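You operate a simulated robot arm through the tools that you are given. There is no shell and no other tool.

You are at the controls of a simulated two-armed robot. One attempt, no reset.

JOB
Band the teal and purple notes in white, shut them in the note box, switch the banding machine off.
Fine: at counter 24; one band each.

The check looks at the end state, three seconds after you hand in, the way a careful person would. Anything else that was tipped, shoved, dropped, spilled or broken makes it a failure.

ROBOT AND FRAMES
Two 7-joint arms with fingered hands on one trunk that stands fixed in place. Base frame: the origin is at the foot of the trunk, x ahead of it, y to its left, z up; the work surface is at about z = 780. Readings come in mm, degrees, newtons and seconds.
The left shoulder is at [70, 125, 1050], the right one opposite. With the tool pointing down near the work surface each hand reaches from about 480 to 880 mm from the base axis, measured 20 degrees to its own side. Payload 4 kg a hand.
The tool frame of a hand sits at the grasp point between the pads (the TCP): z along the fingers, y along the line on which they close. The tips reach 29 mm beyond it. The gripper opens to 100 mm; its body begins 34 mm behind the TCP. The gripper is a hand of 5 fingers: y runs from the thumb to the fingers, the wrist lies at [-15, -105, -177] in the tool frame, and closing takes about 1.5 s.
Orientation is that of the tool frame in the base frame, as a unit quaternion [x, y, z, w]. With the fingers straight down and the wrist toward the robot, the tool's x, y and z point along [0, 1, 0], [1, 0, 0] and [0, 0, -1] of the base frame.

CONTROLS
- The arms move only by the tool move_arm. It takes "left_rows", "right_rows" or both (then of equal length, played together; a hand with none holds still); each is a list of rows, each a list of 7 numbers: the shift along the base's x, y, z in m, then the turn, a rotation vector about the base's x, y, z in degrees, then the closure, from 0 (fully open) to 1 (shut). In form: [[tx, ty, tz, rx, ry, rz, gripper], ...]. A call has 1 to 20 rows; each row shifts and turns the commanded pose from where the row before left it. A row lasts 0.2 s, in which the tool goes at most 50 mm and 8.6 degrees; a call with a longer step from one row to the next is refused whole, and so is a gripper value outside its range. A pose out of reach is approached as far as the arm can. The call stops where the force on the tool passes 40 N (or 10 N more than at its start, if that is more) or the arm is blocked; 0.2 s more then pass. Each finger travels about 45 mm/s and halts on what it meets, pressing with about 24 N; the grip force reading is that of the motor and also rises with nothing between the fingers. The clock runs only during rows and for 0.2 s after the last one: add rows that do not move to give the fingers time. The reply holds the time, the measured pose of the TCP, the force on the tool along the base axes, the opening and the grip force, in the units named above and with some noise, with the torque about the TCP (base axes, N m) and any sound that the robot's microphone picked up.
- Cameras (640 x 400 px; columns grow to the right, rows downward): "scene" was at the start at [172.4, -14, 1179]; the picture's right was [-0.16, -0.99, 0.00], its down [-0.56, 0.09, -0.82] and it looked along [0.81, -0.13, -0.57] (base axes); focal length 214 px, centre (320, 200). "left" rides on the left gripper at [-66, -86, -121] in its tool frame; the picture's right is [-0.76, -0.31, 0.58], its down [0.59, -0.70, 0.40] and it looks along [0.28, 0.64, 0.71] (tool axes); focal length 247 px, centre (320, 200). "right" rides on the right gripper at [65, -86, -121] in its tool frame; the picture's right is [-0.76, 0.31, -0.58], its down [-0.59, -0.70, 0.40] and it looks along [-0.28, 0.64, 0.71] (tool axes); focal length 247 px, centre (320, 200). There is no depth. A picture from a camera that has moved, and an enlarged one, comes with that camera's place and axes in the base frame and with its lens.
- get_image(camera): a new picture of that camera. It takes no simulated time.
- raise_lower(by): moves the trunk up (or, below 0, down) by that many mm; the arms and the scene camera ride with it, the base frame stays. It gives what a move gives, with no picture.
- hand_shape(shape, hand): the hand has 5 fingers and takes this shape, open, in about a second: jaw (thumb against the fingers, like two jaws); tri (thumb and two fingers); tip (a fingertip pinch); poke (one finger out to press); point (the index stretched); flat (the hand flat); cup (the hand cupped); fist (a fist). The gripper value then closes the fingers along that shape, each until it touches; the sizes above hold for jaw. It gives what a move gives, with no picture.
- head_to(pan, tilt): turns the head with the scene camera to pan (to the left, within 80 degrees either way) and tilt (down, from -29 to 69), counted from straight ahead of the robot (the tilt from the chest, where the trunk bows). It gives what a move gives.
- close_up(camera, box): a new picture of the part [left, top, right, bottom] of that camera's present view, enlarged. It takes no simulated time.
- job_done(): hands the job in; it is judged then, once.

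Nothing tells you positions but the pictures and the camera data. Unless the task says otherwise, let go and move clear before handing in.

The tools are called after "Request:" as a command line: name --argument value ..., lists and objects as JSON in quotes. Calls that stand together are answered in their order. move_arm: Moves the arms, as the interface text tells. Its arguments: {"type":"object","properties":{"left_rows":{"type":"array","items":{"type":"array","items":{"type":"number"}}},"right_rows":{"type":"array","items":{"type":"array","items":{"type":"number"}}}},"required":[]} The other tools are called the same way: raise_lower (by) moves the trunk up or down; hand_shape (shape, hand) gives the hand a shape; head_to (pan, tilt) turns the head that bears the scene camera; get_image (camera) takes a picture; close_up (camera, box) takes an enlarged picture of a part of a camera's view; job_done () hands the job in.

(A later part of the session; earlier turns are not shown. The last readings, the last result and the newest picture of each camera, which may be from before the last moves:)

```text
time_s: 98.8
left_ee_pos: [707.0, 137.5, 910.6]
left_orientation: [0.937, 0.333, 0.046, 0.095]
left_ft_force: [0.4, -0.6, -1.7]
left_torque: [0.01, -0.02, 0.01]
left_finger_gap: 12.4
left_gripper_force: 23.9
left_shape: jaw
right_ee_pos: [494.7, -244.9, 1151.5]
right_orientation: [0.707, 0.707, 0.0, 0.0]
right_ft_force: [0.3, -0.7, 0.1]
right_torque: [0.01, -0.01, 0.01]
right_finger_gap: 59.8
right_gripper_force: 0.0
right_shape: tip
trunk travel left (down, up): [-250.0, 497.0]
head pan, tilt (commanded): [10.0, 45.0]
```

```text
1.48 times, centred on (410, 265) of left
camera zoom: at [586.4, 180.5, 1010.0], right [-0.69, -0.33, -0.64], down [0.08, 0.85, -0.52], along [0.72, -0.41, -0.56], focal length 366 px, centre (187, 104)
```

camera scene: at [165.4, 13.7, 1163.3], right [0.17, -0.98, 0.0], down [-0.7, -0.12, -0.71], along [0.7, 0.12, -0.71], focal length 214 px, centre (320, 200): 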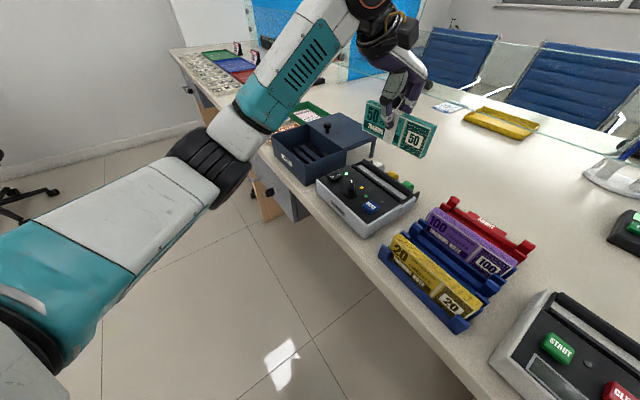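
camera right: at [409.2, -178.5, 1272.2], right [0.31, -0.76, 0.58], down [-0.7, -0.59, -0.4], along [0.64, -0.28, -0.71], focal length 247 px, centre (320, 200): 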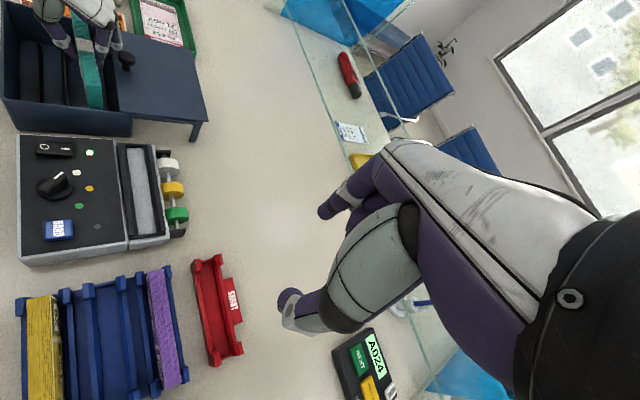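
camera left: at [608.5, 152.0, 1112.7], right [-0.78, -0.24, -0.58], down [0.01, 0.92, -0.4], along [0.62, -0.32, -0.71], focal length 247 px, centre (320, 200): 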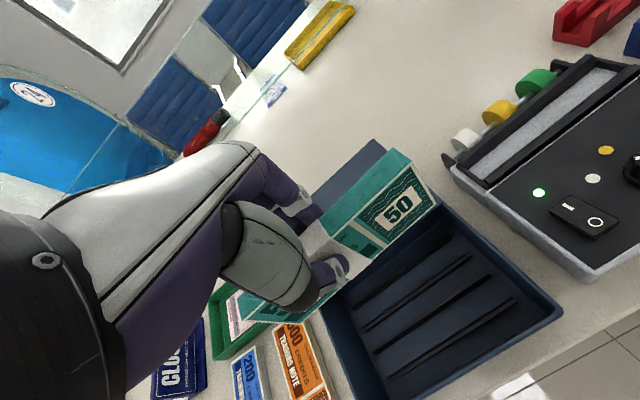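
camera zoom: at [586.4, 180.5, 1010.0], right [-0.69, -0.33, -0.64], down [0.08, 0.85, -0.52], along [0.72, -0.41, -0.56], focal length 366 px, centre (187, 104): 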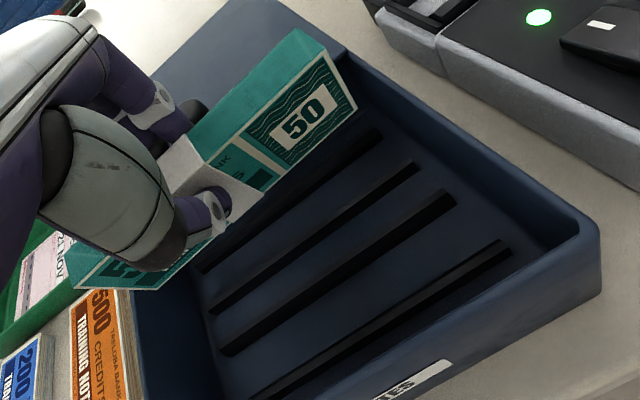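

In the right-hand side view, the pack's bottom is centred over the rear slot (419.5 against 419.3). I'll lower 40 mm and recheck knob clearance.

Request:
move_arm --left_rows '[[0, 0, -0.01, 0, 0, 0, 1.0], [0, 0, -0.01, 0, 0, 0, 1.0], [0, 0, -0.01, 0, 0, 0, 1.0], [0, 0, -0.01, 0, 0, 0, 1.0], [0, 0, 0, 0, 0, 0, 1.0]]'

Request:
close_up --camera "right" --box '[0, 0, 160, 130]'

Request:
close_up --camera "scene" --box '[270, 90, 370, 180]'

```text
time_s: 100.0
left_ee_pos: [706.8, 138.4, 869.9]
left_orientation: [0.937, 0.333, 0.044, 0.095]
left_ft_force: [-0.2, 0.4, -1.2]
left_torque: [0.03, 0.01, 0.0]
left_finger_gap: 12.3
left_gripper_force: 23.8
left_shape: jaw
right_ee_pos: [495.6, -243.0, 1151.6]
right_orientation: [0.708, 0.707, 0.0, 0.001]
right_ft_force: [-0.4, 0.0, 0.2]
right_torque: [0.04, 0.02, 0.03]
right_finger_gap: 59.9
right_gripper_force: 0.0
right_shape: tip
trunk travel left (down, up): [-250.0, 497.0]
head pan, tilt (commanded): [10.0, 45.0]
```

```text
3.08 times, centred on (80, 65) of right
camera zoom: at [409.1, -179.2, 1272.3], right [0.31, -0.76, 0.58], down [-0.7, -0.59, -0.4], along [0.64, -0.28, -0.71], focal length 760 px, centre (1058, 615)
```

zoom: 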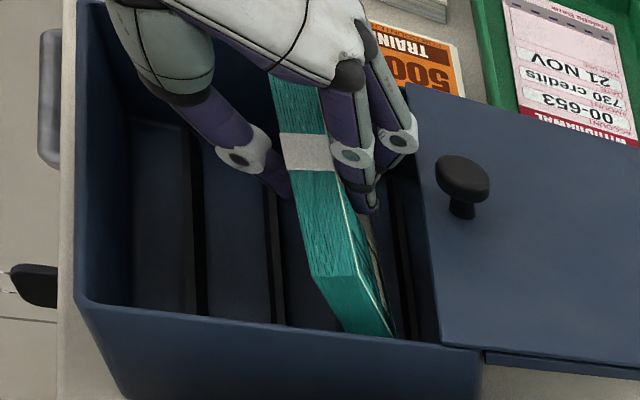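

```text
4.44 times, centred on (320, 135) of scene
camera zoom: at [165.4, 14.0, 1163.3], right [0.17, -0.98, 0.0], down [-0.7, -0.12, -0.71], along [0.7, 0.12, -0.71], focal length 953 px, centre (320, 489)
```

zoom: 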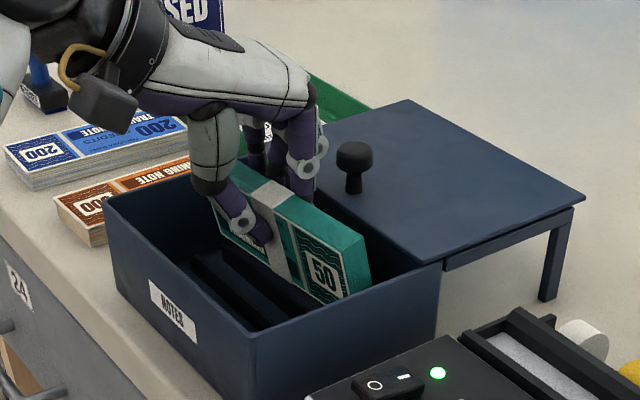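

Request:
move_arm --left_rows '[[0, 0, -0.008, 0, 0, 0, 1.0], [0, 0, -0.006, 0, 0, 0, 1.0], [0, 0, -0.003, 0, 0, 0, 1.0], [0, 0, 0, 0, 0, 0, 1.0]]'

Request:
close_up --camera "right" --box '[0, 0, 160, 130]'

```text
time_s: 101.0
left_ee_pos: [708.6, 137.5, 853.4]
left_orientation: [0.937, 0.333, 0.045, 0.096]
left_ft_force: [2.2, -1.4, 1.7]
left_torque: [-0.02, -0.21, -0.12]
left_finger_gap: 12.4
left_gripper_force: 24.0
left_shape: jaw
right_ee_pos: [494.1, -244.6, 1152.1]
right_orientation: [0.708, 0.706, 0.0, 0.0]
right_ft_force: [-0.1, -0.1, -0.3]
right_torque: [0.01, -0.01, 0.03]
right_finger_gap: 59.9
right_gripper_force: 0.1
right_shape: tip
trunk travel left (down, up): [-250.0, 497.0]
head pan, tilt (commanded): [10.0, 45.0]
```

```text
3.08 times, centred on (80, 65) of right
camera zoom: at [409.0, -179.5, 1272.3], right [0.31, -0.76, 0.58], down [-0.7, -0.59, -0.4], along [0.64, -0.28, -0.71], focal length 760 px, centre (1058, 615)
```

zoom: 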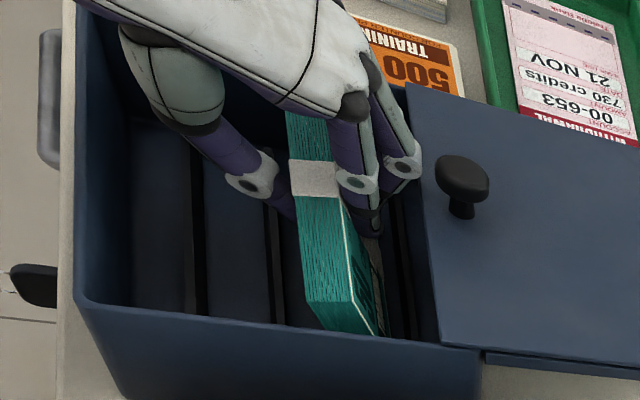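

There's a light contact with a push toward +n, so the pack's near bottom edge is on the second ridge. I'll shift 3 mm along +n and lower again.

Request:
move_arm --left_rows '[[0, 0, 0.003, 0, 0, 0, 1.0], [0.0022, -0.0022, 0, 0, 0, 0, 1.0], [0, 0, -0.003, 0, 0, 0, 1.0], [0, 0, -0.002, 0, 0, 0, 1.0]]'

Request:
close_up --camera "right" --box '[60, 50, 130, 110]'

Request:
close_up --camera "left" --box '[380, 130, 540, 280]'

```text
time_s: 102.0
left_ee_pos: [709.3, 136.4, 852.2]
left_orientation: [0.937, 0.333, 0.045, 0.094]
left_ft_force: [0.1, -1.3, -0.8]
left_torque: [0.01, -0.09, -0.05]
left_finger_gap: 12.6
left_gripper_force: 24.3
left_shape: jaw
right_ee_pos: [492.9, -243.6, 1150.2]
right_orientation: [0.707, 0.707, 0.0, -0.001]
right_ft_force: [-0.6, -0.6, 0.0]
right_torque: [0.01, 0.03, -0.03]
right_finger_gap: 60.0
right_gripper_force: 0.1
right_shape: tip
trunk travel left (down, up): [-250.0, 497.0]
head pan, tilt (commanded): [10.0, 45.0]
```

```text
6.67 times, centred on (95, 80) of right
camera zoom: at [409.0, -179.3, 1272.3], right [0.31, -0.76, 0.58], down [-0.7, -0.59, -0.4], along [0.64, -0.28, -0.71], focal length 1646 px, centre (1820, 1000)
```

zoom: 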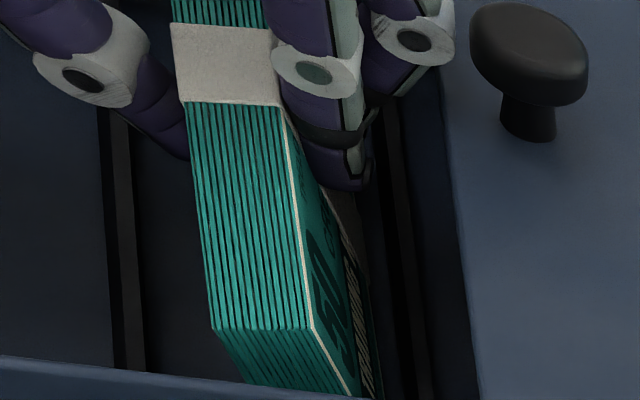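

```text
2.67 times, centred on (460, 205) of left
camera zoom: at [588.3, 178.1, 951.3], right [-0.69, -0.33, -0.64], down [0.08, 0.85, -0.52], along [0.72, -0.41, -0.56], focal length 659 px, centre (-53, 187)
```

zoom: 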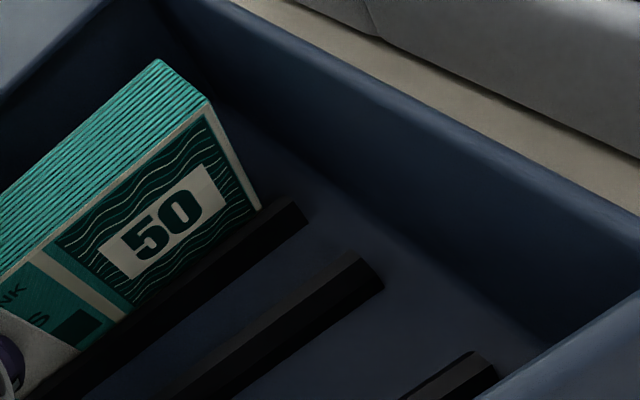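

Request:
move_arm --left_rows '[[0, 0, -0.002, 0, 0, 0, 1.0], [0, 0, -0.002, 0, 0, 0, 1.0]]'

Request:
move_arm --left_rows '[[0, 0, -0.002, 0, 0, 0, 1.0], [0, 0, -0.002, 0, 0, 0, 1.0]]'

Request:
close_up --camera "left" --box '[380, 130, 540, 280]'

Request:
close_up --camera "right" --box '[0, 0, 160, 130]'

```text
time_s: 102.7
left_ee_pos: [709.7, 136.6, 846.4]
left_orientation: [0.937, 0.333, 0.044, 0.094]
left_ft_force: [1.1, -1.0, 0.2]
left_torque: [0.0, -0.11, -0.1]
left_finger_gap: 12.7
left_gripper_force: 24.2
left_shape: jaw
right_ee_pos: [493.9, -243.9, 1151.5]
right_orientation: [0.708, 0.707, -0.001, -0.001]
right_ft_force: [-0.3, 0.2, -0.3]
right_torque: [0.01, -0.02, 0.04]
right_finger_gap: 59.7
right_gripper_force: 0.0
right_shape: tip
trunk travel left (down, up): [-250.0, 497.0]
head pan, tilt (commanded): [10.0, 45.0]
```

```text
time_s: 103.2
left_ee_pos: [709.8, 136.3, 845.5]
left_orientation: [0.937, 0.334, 0.047, 0.095]
left_ft_force: [1.3, -0.4, 7.7]
left_torque: [-0.05, -0.1, -0.12]
left_finger_gap: 12.6
left_gripper_force: 24.2
left_shape: jaw
right_ee_pos: [494.3, -244.7, 1151.3]
right_orientation: [0.707, 0.707, -0.001, 0.0]
right_ft_force: [0.0, 0.3, -0.1]
right_torque: [-0.01, -0.01, -0.01]
right_finger_gap: 60.3
right_gripper_force: 0.0
right_shape: tip
trunk travel left (down, up): [-250.0, 497.0]
head pan, tilt (commanded): [10.0, 45.0]
```

```text
2.67 times, centred on (460, 205) of left
camera zoom: at [587.9, 178.1, 944.7], right [-0.69, -0.33, -0.65], down [0.08, 0.85, -0.52], along [0.72, -0.41, -0.56], focal length 659 px, centre (-53, 187)
```

zoom: 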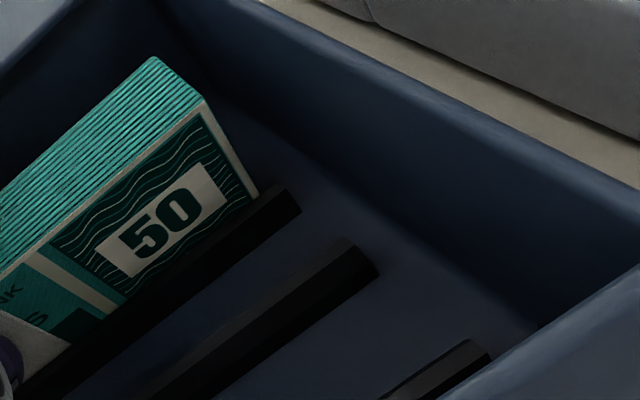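

```text
3.08 times, centred on (80, 65) of right
camera zoom: at [408.3, -179.4, 1272.7], right [0.31, -0.76, 0.58], down [-0.7, -0.59, -0.4], along [0.64, -0.28, -0.71], focal length 760 px, centre (1058, 615)
```

zoom: 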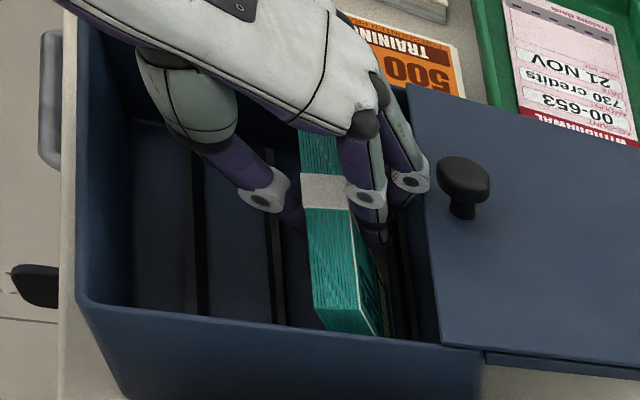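

The pack is seated on the floor behind the second ridge. I'll open slightly, then withdraw along the tilted tool axis.

Request:
move_arm --left_rows '[[0, 0, 0.0005, 0, 0, 0, 0.85], [0, 0, 0, 0, 0, 0, 0.77], [0, 0, 0, 0, 0, 0, 0.77], [0, 0, 0, 0, 0, 0, 0.77]]'

Request:
close_up --camera "right" --box '[0, 0, 160, 130]'

Request:
close_up --camera "left" --box '[260, 130, 540, 330]'

```text
time_s: 104.2
left_ee_pos: [709.3, 138.5, 845.1]
left_orientation: [0.937, 0.333, 0.044, 0.095]
left_ft_force: [-6.7, 7.1, 7.7]
left_torque: [-0.22, -0.29, 0.08]
left_finger_gap: 21.9
left_gripper_force: 0.1
left_shape: jaw
right_ee_pos: [493.5, -243.4, 1151.6]
right_orientation: [0.707, 0.707, -0.001, 0.0]
right_ft_force: [0.4, 0.6, 0.4]
right_torque: [0.02, 0.02, 0.01]
right_finger_gap: 59.7
right_gripper_force: 0.1
right_shape: tip
trunk travel left (down, up): [-250.0, 497.0]
head pan, tilt (commanded): [10.0, 45.0]
```

```text
3.08 times, centred on (80, 65) of right
camera zoom: at [407.5, -178.5, 1272.9], right [0.31, -0.76, 0.58], down [-0.7, -0.59, -0.4], along [0.64, -0.28, -0.71], focal length 760 px, centre (1058, 615)
```

zoom: 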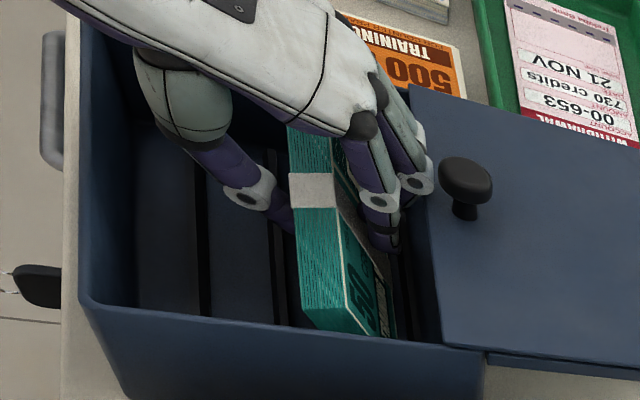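

```text
2.00 times, centred on (400, 230) of left
camera zoom: at [587.4, 179.4, 944.1], right [-0.69, -0.33, -0.64], down [0.08, 0.85, -0.52], along [0.72, -0.41, -0.56], focal length 494 px, centre (160, 140)
```

zoom: 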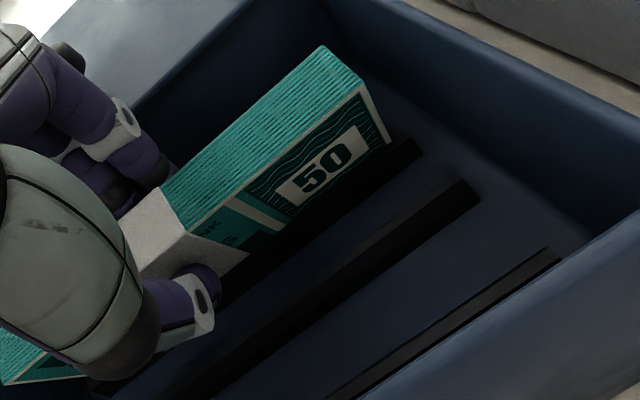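

The fingers are touching the lid's front edge and the pack has leaned onto the thumb. I'll re-grip and use an asymmetric release instead: move the hand toward -n while opening, so only the thumb moves away.

Request:
move_arm --left_rows '[[0, 0, 0, 0, 0, 0, 0.85], [0, 0, 0, 0, 0, 0, 1.0], [0, 0, 0, 0, 0, 0, 1.0], [0, 0, 0, 0, 0, 0, 1.0], [0, 0, 0, 0, 0, 0, 1.0]]'

Request:
close_up --camera "right" --box '[0, 0, 160, 130]'

Request:
close_up --camera "left" --box '[260, 130, 540, 330]'

```text
time_s: 105.5
left_ee_pos: [709.1, 137.1, 845.3]
left_orientation: [0.937, 0.333, 0.045, 0.094]
left_ft_force: [-1.7, 2.0, 3.4]
left_torque: [-0.13, -0.19, -0.06]
left_finger_gap: 13.9
left_gripper_force: 24.2
left_shape: jaw
right_ee_pos: [493.4, -243.7, 1151.3]
right_orientation: [0.707, 0.707, -0.001, 0.0]
right_ft_force: [-0.5, 0.2, -0.1]
right_torque: [0.01, 0.01, 0.01]
right_finger_gap: 60.3
right_gripper_force: 0.3
right_shape: tip
trunk travel left (down, up): [-250.0, 497.0]
head pan, tilt (commanded): [10.0, 45.0]
```

```text
3.08 times, centred on (80, 65) of right
camera zoom: at [408.3, -179.0, 1272.6], right [0.31, -0.76, 0.58], down [-0.7, -0.59, -0.4], along [0.64, -0.28, -0.71], focal length 760 px, centre (1058, 615)
```

zoom: 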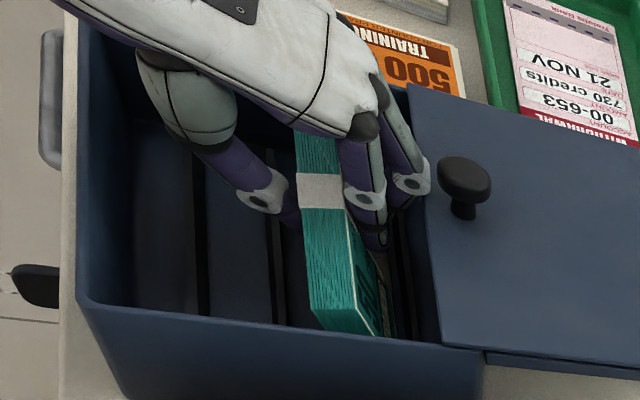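

```text
2.00 times, centred on (400, 230) of left
camera zoom: at [588.0, 178.5, 943.8], right [-0.69, -0.33, -0.64], down [0.08, 0.85, -0.52], along [0.72, -0.41, -0.56], focal length 494 px, centre (160, 140)
```

zoom: 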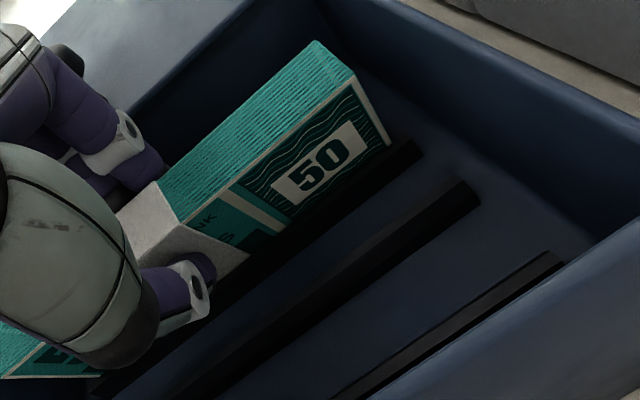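

Request:
move_arm --left_rows '[[-0.0015, 0.0015, 0.0, 0, 0, 0, 0.85], [-0.0015, 0.0015, 0.0, 0, 0, 0, 0.8], [-0.0015, 0.0015, 0.0, 0, 0, 0, 0.76], [0, 0, 0, 0, 0, 0, 0.74], [0, 0, 0, 0, 0, 0, 0.74]]'

Request:
close_up --camera "right" --box '[0, 0, 160, 130]'

Request:
close_up --camera "left" --box '[260, 130, 540, 330]'

```text
time_s: 106.7
left_ee_pos: [704.5, 141.7, 843.9]
left_orientation: [0.937, 0.333, 0.044, 0.095]
left_ft_force: [-0.4, 1.1, 0.5]
left_torque: [0.0, 0.05, -0.01]
left_finger_gap: 25.7
left_gripper_force: 0.0
left_shape: jaw
right_ee_pos: [493.8, -244.0, 1151.3]
right_orientation: [0.707, 0.707, 0.0, 0.0]
right_ft_force: [0.7, 0.8, -0.6]
right_torque: [-0.03, -0.01, 0.0]
right_finger_gap: 60.2
right_gripper_force: 0.0
right_shape: tip
trunk travel left (down, up): [-250.0, 497.0]
head pan, tilt (commanded): [10.0, 45.0]
```

```text
3.08 times, centred on (80, 65) of right
camera zoom: at [409.0, -179.2, 1272.3], right [0.31, -0.76, 0.58], down [-0.7, -0.59, -0.4], along [0.64, -0.28, -0.71], focal length 760 px, centre (1058, 615)
```

zoom: 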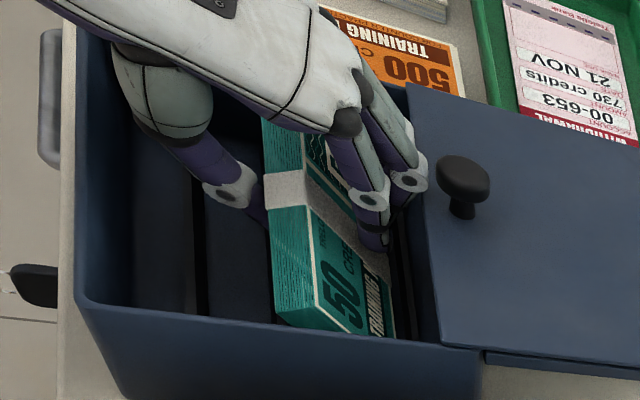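

```text
2.00 times, centred on (400, 230) of left
camera zoom: at [584.1, 182.7, 943.5], right [-0.69, -0.33, -0.64], down [0.08, 0.85, -0.52], along [0.72, -0.41, -0.56], focal length 494 px, centre (160, 140)
```

zoom: 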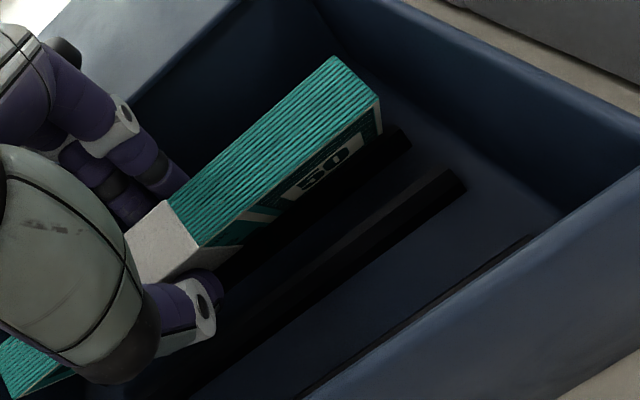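

The pack keeps leaning toward -n here because the fingers can't clear the lid edge. The front slot has free room on the finger side, so I'll re-grip, lift, and put teal in the front slot with a slight tilt the other way.

Request:
move_arm --left_rows '[[0, 0, 0, 0, 0, 0, 0.85], [0, 0, 0, 0, 0, 0, 1.0], [0, 0, 0, 0, 0, 0, 1.0], [0, 0, 0, 0, 0, 0, 1.0], [0, 0, 0.005, 0, 0, 0, 1.0], [0, 0, 0.01, 0, 0, 0, 1.0], [0, 0, 0.015, 0, 0, 0, 1.0]]'

Request:
close_up --camera "right" --box '[0, 0, 160, 130]'

Request:
close_up --camera "left" --box '[240, 130, 540, 350]'

```text
time_s: 108.2
left_ee_pos: [705.0, 141.2, 874.6]
left_orientation: [0.937, 0.333, 0.045, 0.095]
left_ft_force: [0.2, 0.9, -1.0]
left_torque: [-0.01, 0.01, 0.0]
left_finger_gap: 14.4
left_gripper_force: 24.4
left_shape: jaw
right_ee_pos: [494.2, -244.2, 1150.4]
right_orientation: [0.707, 0.707, 0.0, 0.0]
right_ft_force: [-0.8, 0.3, 1.0]
right_torque: [0.0, -0.01, 0.04]
right_finger_gap: 59.8
right_gripper_force: 0.1
right_shape: tip
trunk travel left (down, up): [-250.0, 497.0]
head pan, tilt (commanded): [10.0, 45.0]
```

```text
3.08 times, centred on (80, 65) of right
camera zoom: at [409.0, -179.2, 1272.3], right [0.31, -0.76, 0.58], down [-0.7, -0.59, -0.4], along [0.64, -0.28, -0.71], focal length 760 px, centre (1058, 615)
```

zoom: 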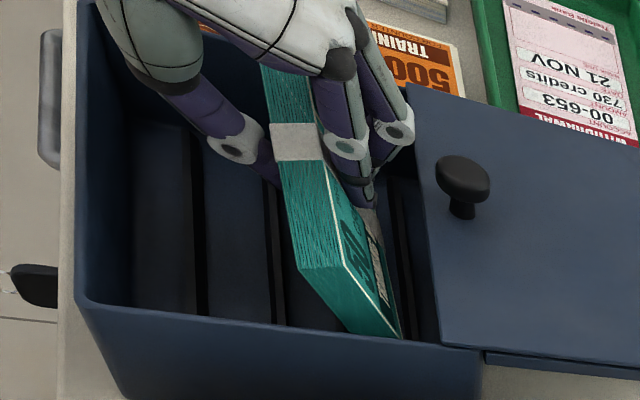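

```text
1.82 times, centred on (390, 240) of left
camera zoom: at [584.0, 183.0, 974.0], right [-0.69, -0.33, -0.64], down [0.08, 0.85, -0.52], along [0.72, -0.41, -0.56], focal length 449 px, centre (193, 127)
```

zoom: 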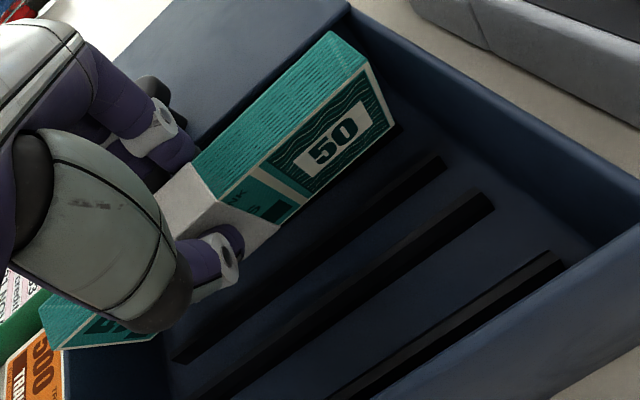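

Request:
move_arm --left_rows '[[0, 0, 0.015, 0, 0, 0, 1.0], [0, 0, 0.012, 0, 0, 0, 1.0], [-0.004, 0.004, 0, 5.9, 5.9, 0, 1.0], [-0.006, 0.006, 0, 5.9, 5.9, 0, 1.0], [-0.006, 0.006, 0, 5.9, 5.9, 0, 1.0], [-0.002, 0.002, 0, 0, 0, 0, 1.0], [0, 0, 0, 0, 0, 0, 1.0]]'

Request:
close_up --camera "right" --box '[0, 0, 160, 130]'

Request:
close_up --camera "left" --box '[240, 130, 540, 350]'

Request:
close_up --camera "scene" --box '[250, 80, 370, 180]'

```text
time_s: 109.8
left_ee_pos: [688.1, 159.2, 901.1]
left_orientation: [0.936, 0.332, -0.048, -0.103]
left_ft_force: [-0.3, -0.3, -1.9]
left_torque: [0.0, 0.01, 0.0]
left_finger_gap: 14.5
left_gripper_force: 24.2
left_shape: jaw
right_ee_pos: [494.3, -244.3, 1152.0]
right_orientation: [0.707, 0.707, -0.002, -0.001]
right_ft_force: [0.0, 0.4, 0.5]
right_torque: [-0.01, -0.04, 0.02]
right_finger_gap: 59.9
right_gripper_force: 0.0
right_shape: tip
trunk travel left (down, up): [-250.0, 497.0]
head pan, tilt (commanded): [10.0, 45.0]
```

```text
3.08 times, centred on (80, 65) of right
camera zoom: at [409.1, -179.1, 1272.3], right [0.31, -0.76, 0.58], down [-0.7, -0.59, -0.4], along [0.64, -0.28, -0.71], focal length 760 px, centre (1058, 615)
```

zoom: 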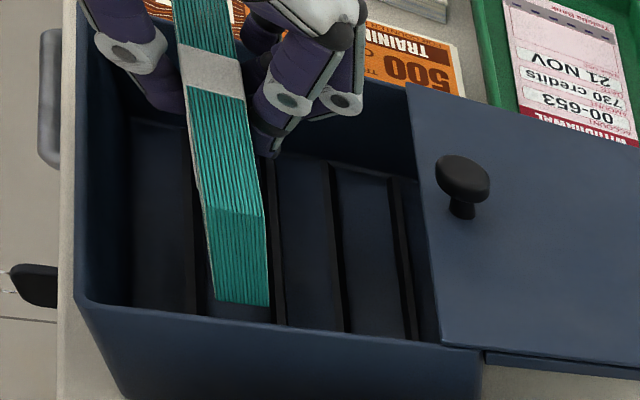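

```text
1.82 times, centred on (390, 240) of left
camera zoom: at [604.1, 163.7, 1039.9], right [-0.87, -0.15, -0.47], down [-0.04, 0.97, -0.24], along [0.5, -0.19, -0.85], focal length 449 px, centre (193, 127)
```

zoom: 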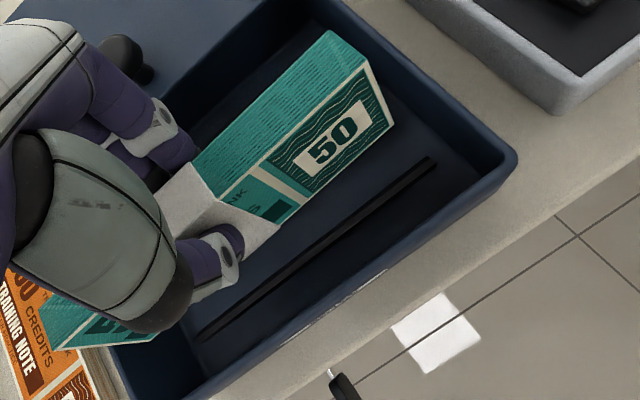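

```text
4.00 times, centred on (310, 130) of scene
camera zoom: at [165.4, 14.1, 1163.3], right [0.17, -0.98, 0.0], down [-0.7, -0.12, -0.71], along [0.7, 0.12, -0.71], focal length 858 px, centre (360, 480)
```

zoom: 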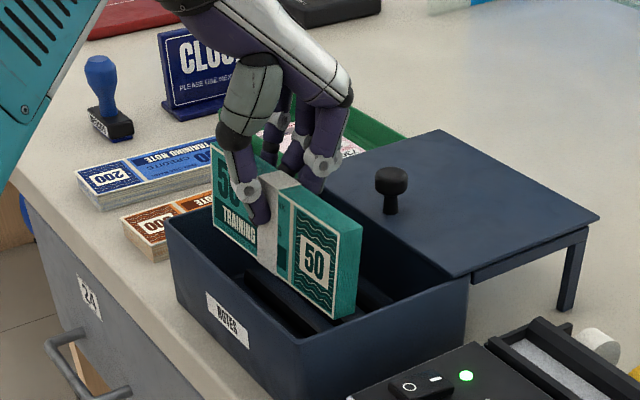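

Teal now tilts 4.6° toward +n, with its bottom centre at n≈370. The front slot centre is about 365, so I'll shift -5.6 mm along n and lower.

Request:
move_arm --left_rows '[[-0.004, 0.004, 0, 0, 0, 0, 1.0], [0, 0, -0.01, 0, 0, 0, 1.0], [0, 0, -0.01, 0, 0, 0, 1.0], [0, 0, -0.01, 0, 0, 0, 1.0], [0, 0, 0, 0, 0, 0, 1.0]]'

Request:
close_up --camera "right" --box '[0, 0, 160, 130]'

Request:
close_up --camera "left" --box '[240, 130, 540, 350]'

Request:
close_up --camera "scene" --box '[250, 80, 370, 180]'

```text
time_s: 111.0
left_ee_pos: [683.1, 163.3, 872.6]
left_orientation: [0.936, 0.333, -0.049, -0.102]
left_ft_force: [-0.4, -0.9, -1.1]
left_torque: [0.05, 0.0, 0.01]
left_finger_gap: 14.4
left_gripper_force: 24.1
left_shape: jaw
right_ee_pos: [494.0, -243.8, 1151.4]
right_orientation: [0.707, 0.707, -0.001, -0.001]
right_ft_force: [0.6, -0.2, 0.2]
right_torque: [0.0, 0.03, -0.03]
right_finger_gap: 60.0
right_gripper_force: 0.1
right_shape: tip
trunk travel left (down, up): [-250.0, 497.0]
head pan, tilt (commanded): [10.0, 45.0]
```

```text
3.08 times, centred on (80, 65) of right
camera zoom: at [409.1, -179.2, 1272.3], right [0.31, -0.76, 0.58], down [-0.7, -0.59, -0.4], along [0.64, -0.28, -0.71], focal length 760 px, centre (1058, 615)
```

zoom: 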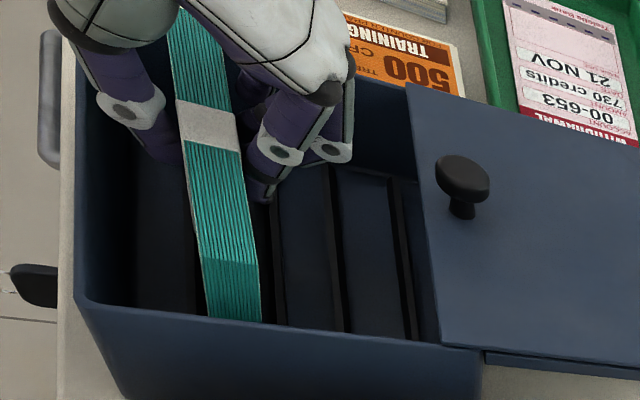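

```text
1.82 times, centred on (390, 240) of left
camera zoom: at [599.5, 167.3, 1009.8], right [-0.87, -0.15, -0.48], down [-0.04, 0.97, -0.24], along [0.5, -0.19, -0.85], focal length 449 px, centre (193, 127)
```

zoom: 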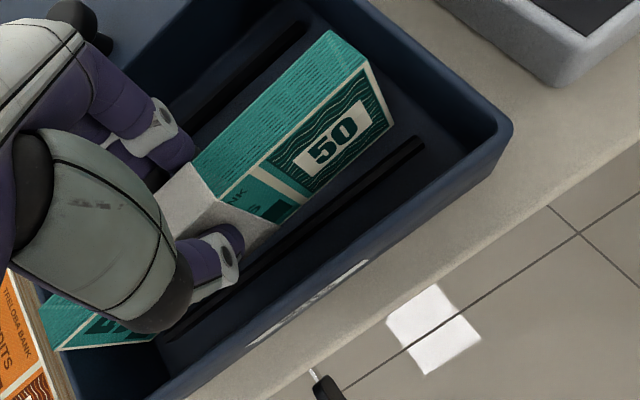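

```text
4.00 times, centred on (310, 130) of scene
camera zoom: at [165.4, 14.0, 1163.3], right [0.17, -0.98, 0.0], down [-0.7, -0.12, -0.71], along [0.7, 0.12, -0.71], focal length 858 px, centre (360, 480)
```

zoom: 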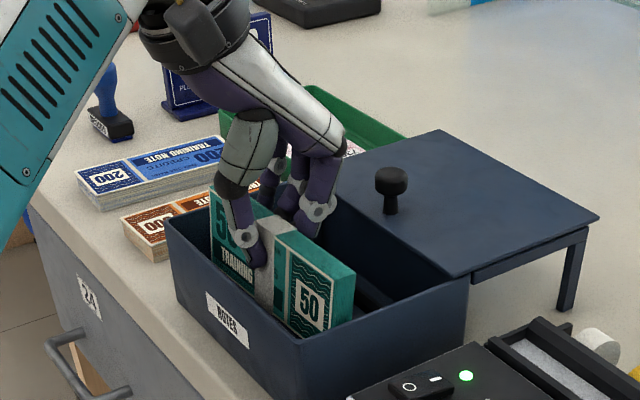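

Request:
move_arm --left_rows '[[0.0005, -0.0005, -0.008, 0, 0, 0, 1.0], [0, 0, -0.006, 0, 0, 0, 1.0], [0, 0, -0.004, 0, 0, 0, 1.0], [0, 0, 0, 0, 0, 0, 1.0]]'

Request:
close_up --camera "right" --box '[0, 0, 160, 130]'

Request:
close_up --camera "scene" --box '[250, 80, 370, 180]'

```text
time_s: 112.0
left_ee_pos: [684.0, 163.5, 852.8]
left_orientation: [0.936, 0.332, -0.049, -0.103]
left_ft_force: [0.6, -1.0, -0.7]
left_torque: [-0.01, -0.04, 0.02]
left_finger_gap: 14.5
left_gripper_force: 24.2
left_shape: jaw
right_ee_pos: [494.8, -244.4, 1150.7]
right_orientation: [0.706, 0.708, 0.0, -0.001]
right_ft_force: [-0.4, -0.1, -0.1]
right_torque: [-0.03, 0.02, 0.0]
right_finger_gap: 59.9
right_gripper_force: 0.0
right_shape: tip
trunk travel left (down, up): [-250.0, 497.0]
head pan, tilt (commanded): [10.0, 45.0]
```

```text
3.08 times, centred on (80, 65) of right
camera zoom: at [409.1, -179.2, 1272.3], right [0.31, -0.76, 0.58], down [-0.7, -0.59, -0.4], along [0.64, -0.28, -0.71], focal length 760 px, centre (1058, 615)
```

zoom: 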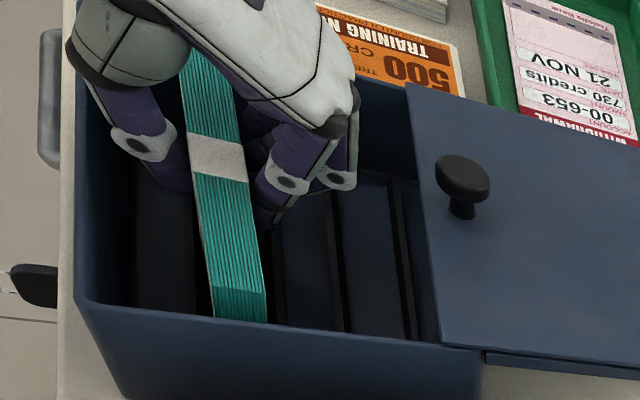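

```text
4.00 times, centred on (310, 130) of scene
camera zoom: at [165.4, 14.0, 1163.3], right [0.17, -0.98, 0.0], down [-0.7, -0.12, -0.71], along [0.7, 0.12, -0.71], focal length 858 px, centre (360, 480)
```

zoom: 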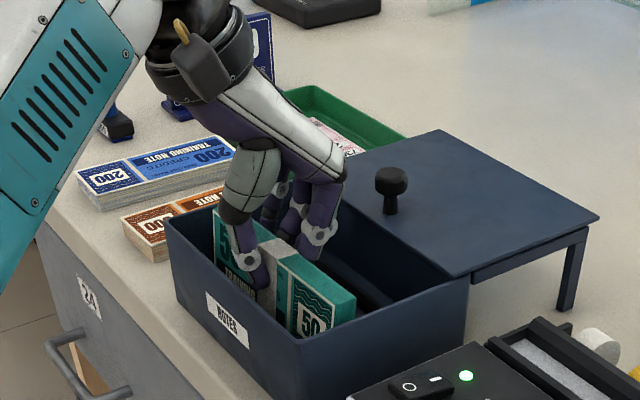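

Request:
move_arm --left_rows '[[0, 0, -0.002, 0, 0, 0, 1.0], [0, 0, -0.002, 0, 0, 0, 1.0]]'

Request:
move_arm --left_rows '[[0, 0, -0.0015, 0, 0, 0, 1.0], [0, 0, -0.0015, 0, 0, 0, 1.0]]'

Request:
close_up --camera "right" --box '[0, 0, 160, 130]'

```text
time_s: 112.7
left_ee_pos: [683.5, 162.9, 849.2]
left_orientation: [0.937, 0.332, -0.049, -0.102]
left_ft_force: [0.9, -0.8, 1.3]
left_torque: [0.03, -0.06, -0.12]
left_finger_gap: 14.7
left_gripper_force: 24.4
left_shape: jaw
right_ee_pos: [494.0, -244.0, 1151.2]
right_orientation: [0.707, 0.707, -0.001, 0.0]
right_ft_force: [0.0, -0.1, 0.0]
right_torque: [0.01, 0.01, 0.0]
right_finger_gap: 59.9
right_gripper_force: 0.1
right_shape: tip
trunk travel left (down, up): [-250.0, 497.0]
head pan, tilt (commanded): [10.0, 45.0]
```

```text
time_s: 113.2
left_ee_pos: [684.0, 162.5, 845.5]
left_orientation: [0.936, 0.332, -0.049, -0.102]
left_ft_force: [0.8, -0.8, -0.7]
left_torque: [-0.09, -0.06, -0.09]
left_finger_gap: 14.2
left_gripper_force: 24.2
left_shape: jaw
right_ee_pos: [494.5, -245.2, 1150.2]
right_orientation: [0.708, 0.706, -0.001, -0.001]
right_ft_force: [0.4, 0.4, -0.3]
right_torque: [-0.03, 0.01, -0.03]
right_finger_gap: 59.6
right_gripper_force: 0.0
right_shape: tip
trunk travel left (down, up): [-250.0, 497.0]
head pan, tilt (commanded): [10.0, 45.0]
```

```text
3.08 times, centred on (80, 65) of right
camera zoom: at [409.3, -179.3, 1272.1], right [0.31, -0.76, 0.58], down [-0.7, -0.59, -0.4], along [0.64, -0.28, -0.71], focal length 760 px, centre (1058, 615)
```

zoom: 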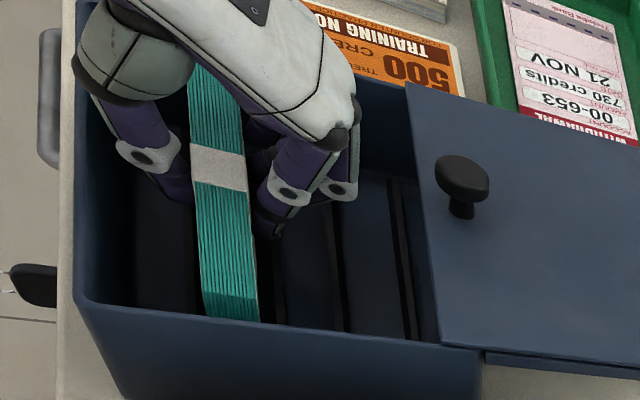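

Request:
move_arm --left_rows '[[0, 0, -0.0015, 0, 0, 0, 1.0], [0, 0, 0, 0, 0, 0, 1.0]]'

Request:
close_up --camera "scene" --box '[270, 110, 350, 180]'

Request:
close_up --camera "left" --box '[300, 130, 520, 300]'

```text
time_s: 113.8
left_ee_pos: [684.2, 162.8, 844.6]
left_orientation: [0.936, 0.333, -0.049, -0.103]
left_ft_force: [1.8, -0.2, 0.5]
left_torque: [-0.05, -0.01, -0.1]
left_finger_gap: 14.3
left_gripper_force: 24.1
left_shape: jaw
right_ee_pos: [494.8, -244.1, 1150.6]
right_orientation: [0.707, 0.707, 0.0, -0.002]
right_ft_force: [0.0, 0.2, 1.2]
right_torque: [-0.04, -0.02, -0.03]
right_finger_gap: 60.1
right_gripper_force: 0.1
right_shape: tip
trunk travel left (down, up): [-250.0, 497.0]
head pan, tilt (commanded): [10.0, 45.0]
```

```text
5.71 times, centred on (310, 145) of scene
camera zoom: at [165.4, 13.9, 1163.3], right [0.17, -0.98, 0.0], down [-0.7, -0.12, -0.71], along [0.7, 0.12, -0.71], focal length 1226 px, centre (377, 514)
```

zoom: 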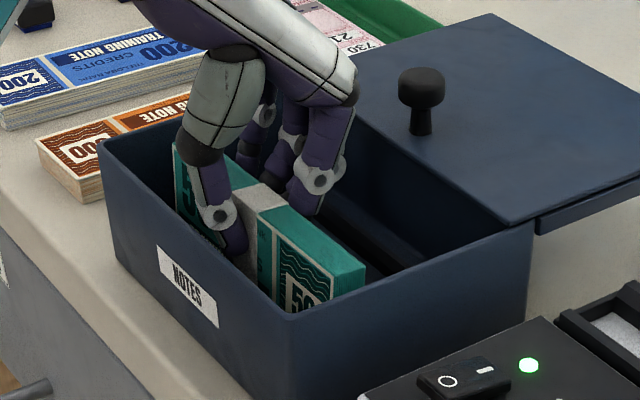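

```text
2.35 times, centred on (410, 215) of left
camera zoom: at [600.3, 167.0, 983.5], right [-0.87, -0.15, -0.48], down [-0.04, 0.97, -0.24], along [0.5, -0.19, -0.85], focal length 581 px, centre (108, 165)
```

zoom: 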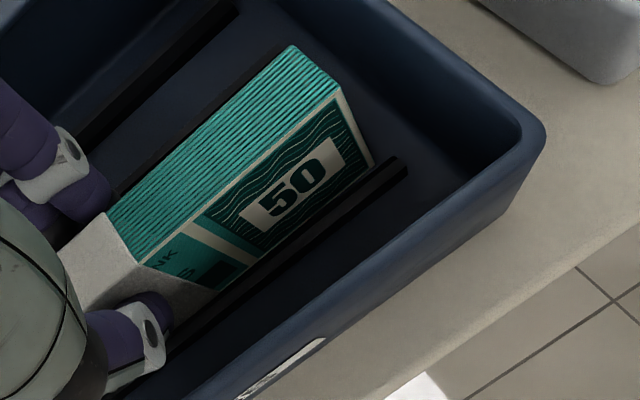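

Request:
move_arm --left_rows '[[0, 0, -0.0015, 0, 0, 0, 1.0], [0, 0, 0, 0, 0, 0, 1.0]]'

```text
time_s: 114.5
left_ee_pos: [682.9, 162.3, 842.8]
left_orientation: [0.936, 0.333, -0.048, -0.103]
left_ft_force: [1.9, -0.4, 4.6]
left_torque: [-0.09, -0.07, -0.13]
left_finger_gap: 14.4
left_gripper_force: 24.1
left_shape: jaw
right_ee_pos: [494.2, -244.5, 1151.1]
right_orientation: [0.708, 0.706, -0.001, 0.0]
right_ft_force: [0.6, -0.4, 0.2]
right_torque: [-0.01, 0.03, 0.02]
right_finger_gap: 59.8
right_gripper_force: 0.1
right_shape: tip
trunk travel left (down, up): [-250.0, 497.0]
head pan, tilt (commanded): [10.0, 45.0]
```

Seated on the floor (4.6 N). I'll release with a slight +n bias so the thumb stays clear of the front wall.

Request:
move_arm --left_rows '[[0.0007, -0.0007, 0.0005, 0, 0, 0, 0.82], [0.0007, -0.0007, 0, 0, 0, 0, 0.76], [0.0007, -0.0007, 0, 0, 0, 0, 0.72], [0, 0, 0, 0, 0, 0, 0.72], [0, 0, 0, 0, 0, 0, 0.72]]'

Request:
close_up --camera "right" --box '[0, 0, 160, 130]'

Request:
close_up --camera "left" --box '[300, 130, 520, 300]'

```text
time_s: 115.7
left_ee_pos: [685.8, 159.5, 842.9]
left_orientation: [0.936, 0.332, -0.049, -0.103]
left_ft_force: [0.6, -0.3, -0.1]
left_torque: [0.0, -0.02, -0.01]
left_finger_gap: 28.0
left_gripper_force: 0.1
left_shape: jaw
right_ee_pos: [494.1, -244.1, 1152.4]
right_orientation: [0.707, 0.707, -0.001, 0.0]
right_ft_force: [-0.9, 0.1, -0.3]
right_torque: [-0.02, -0.03, -0.01]
right_finger_gap: 60.0
right_gripper_force: 0.0
right_shape: tip
trunk travel left (down, up): [-250.0, 497.0]
head pan, tilt (commanded): [10.0, 45.0]
```

```text
3.08 times, centred on (80, 65) of right
camera zoom: at [409.0, -179.2, 1272.3], right [0.31, -0.76, 0.58], down [-0.7, -0.59, -0.4], along [0.64, -0.28, -0.71], focal length 760 px, centre (1058, 615)
```

zoom: 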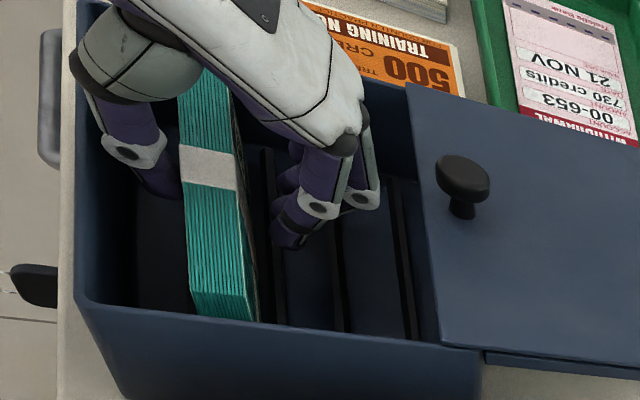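

```text
2.35 times, centred on (410, 215) of left
camera zoom: at [602.0, 165.0, 982.3], right [-0.87, -0.15, -0.48], down [-0.04, 0.97, -0.24], along [0.5, -0.19, -0.85], focal length 581 px, centre (108, 165)
```

zoom: 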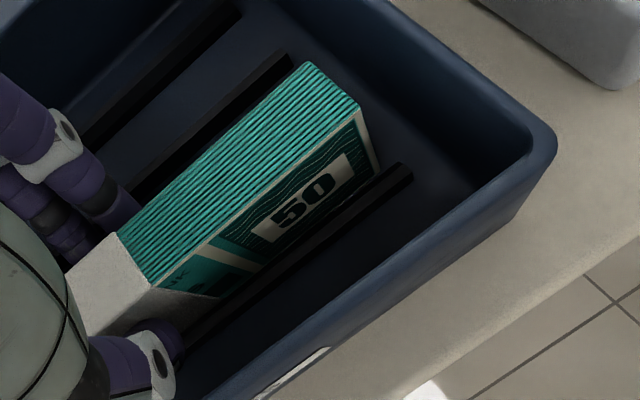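

Teal stands upright in the front slot. I'll withdraw vertically and straighten the hand.

Request:
move_arm --left_rows '[[0, 0, 0.01, 0, 0, 0, 0.72], [0, 0, 0.02, 0, 0, 0, 0.72], [0, 0, 0.025, 0, 0, 0, 0.72], [0, 0, 0.03, 0, 0, 0, 0.72], [0, 0, 0.03, 0, 0, 0, 0.72], [0, 0, 0.02, -4.6, -4.6, 0, 0.6], [0, 0, 0.02, -4.6, -4.6, 0, 0.6]]'

Request:
close_up --camera "right" --box '[0, 0, 160, 130]'

Request:
close_up --camera "scene" --box '[250, 80, 370, 200]'

```text
time_s: 117.2
left_ee_pos: [685.2, 160.5, 998.1]
left_orientation: [0.942, 0.335, -0.001, 0.0]
left_ft_force: [-0.3, 0.4, -0.7]
left_torque: [-0.02, -0.01, 0.03]
left_finger_gap: 39.6
left_gripper_force: 0.0
left_shape: jaw
right_ee_pos: [495.1, -244.4, 1152.3]
right_orientation: [0.707, 0.708, -0.001, 0.0]
right_ft_force: [0.0, 0.3, -0.2]
right_torque: [0.01, 0.0, -0.01]
right_finger_gap: 59.7
right_gripper_force: 0.0
right_shape: tip
trunk travel left (down, up): [-250.0, 497.0]
head pan, tilt (commanded): [10.0, 45.0]
```

```text
3.08 times, centred on (80, 65) of right
camera zoom: at [408.9, -179.0, 1272.4], right [0.31, -0.76, 0.58], down [-0.7, -0.59, -0.4], along [0.64, -0.28, -0.71], focal length 760 px, centre (1058, 615)
```

zoom: 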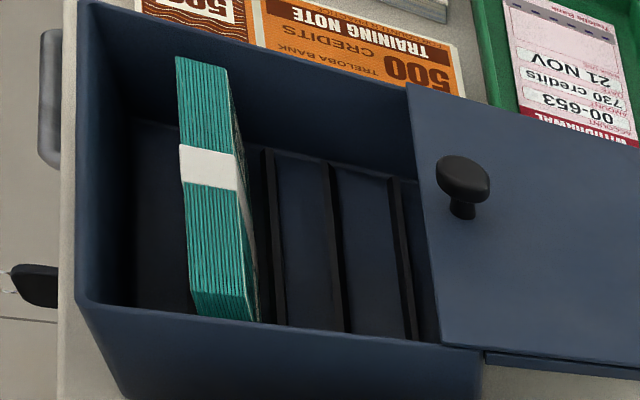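

```text
3.33 times, centred on (310, 140) of scene
camera zoom: at [165.2, 14.1, 1163.3], right [0.17, -0.98, 0.0], down [-0.7, -0.12, -0.71], along [0.7, 0.12, -0.71], focal length 715 px, centre (353, 400)
```

zoom: 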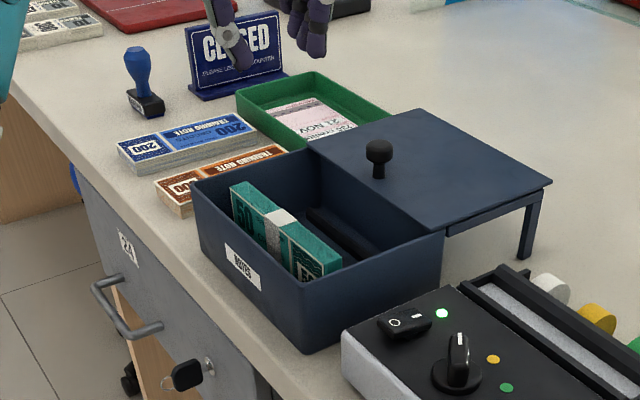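

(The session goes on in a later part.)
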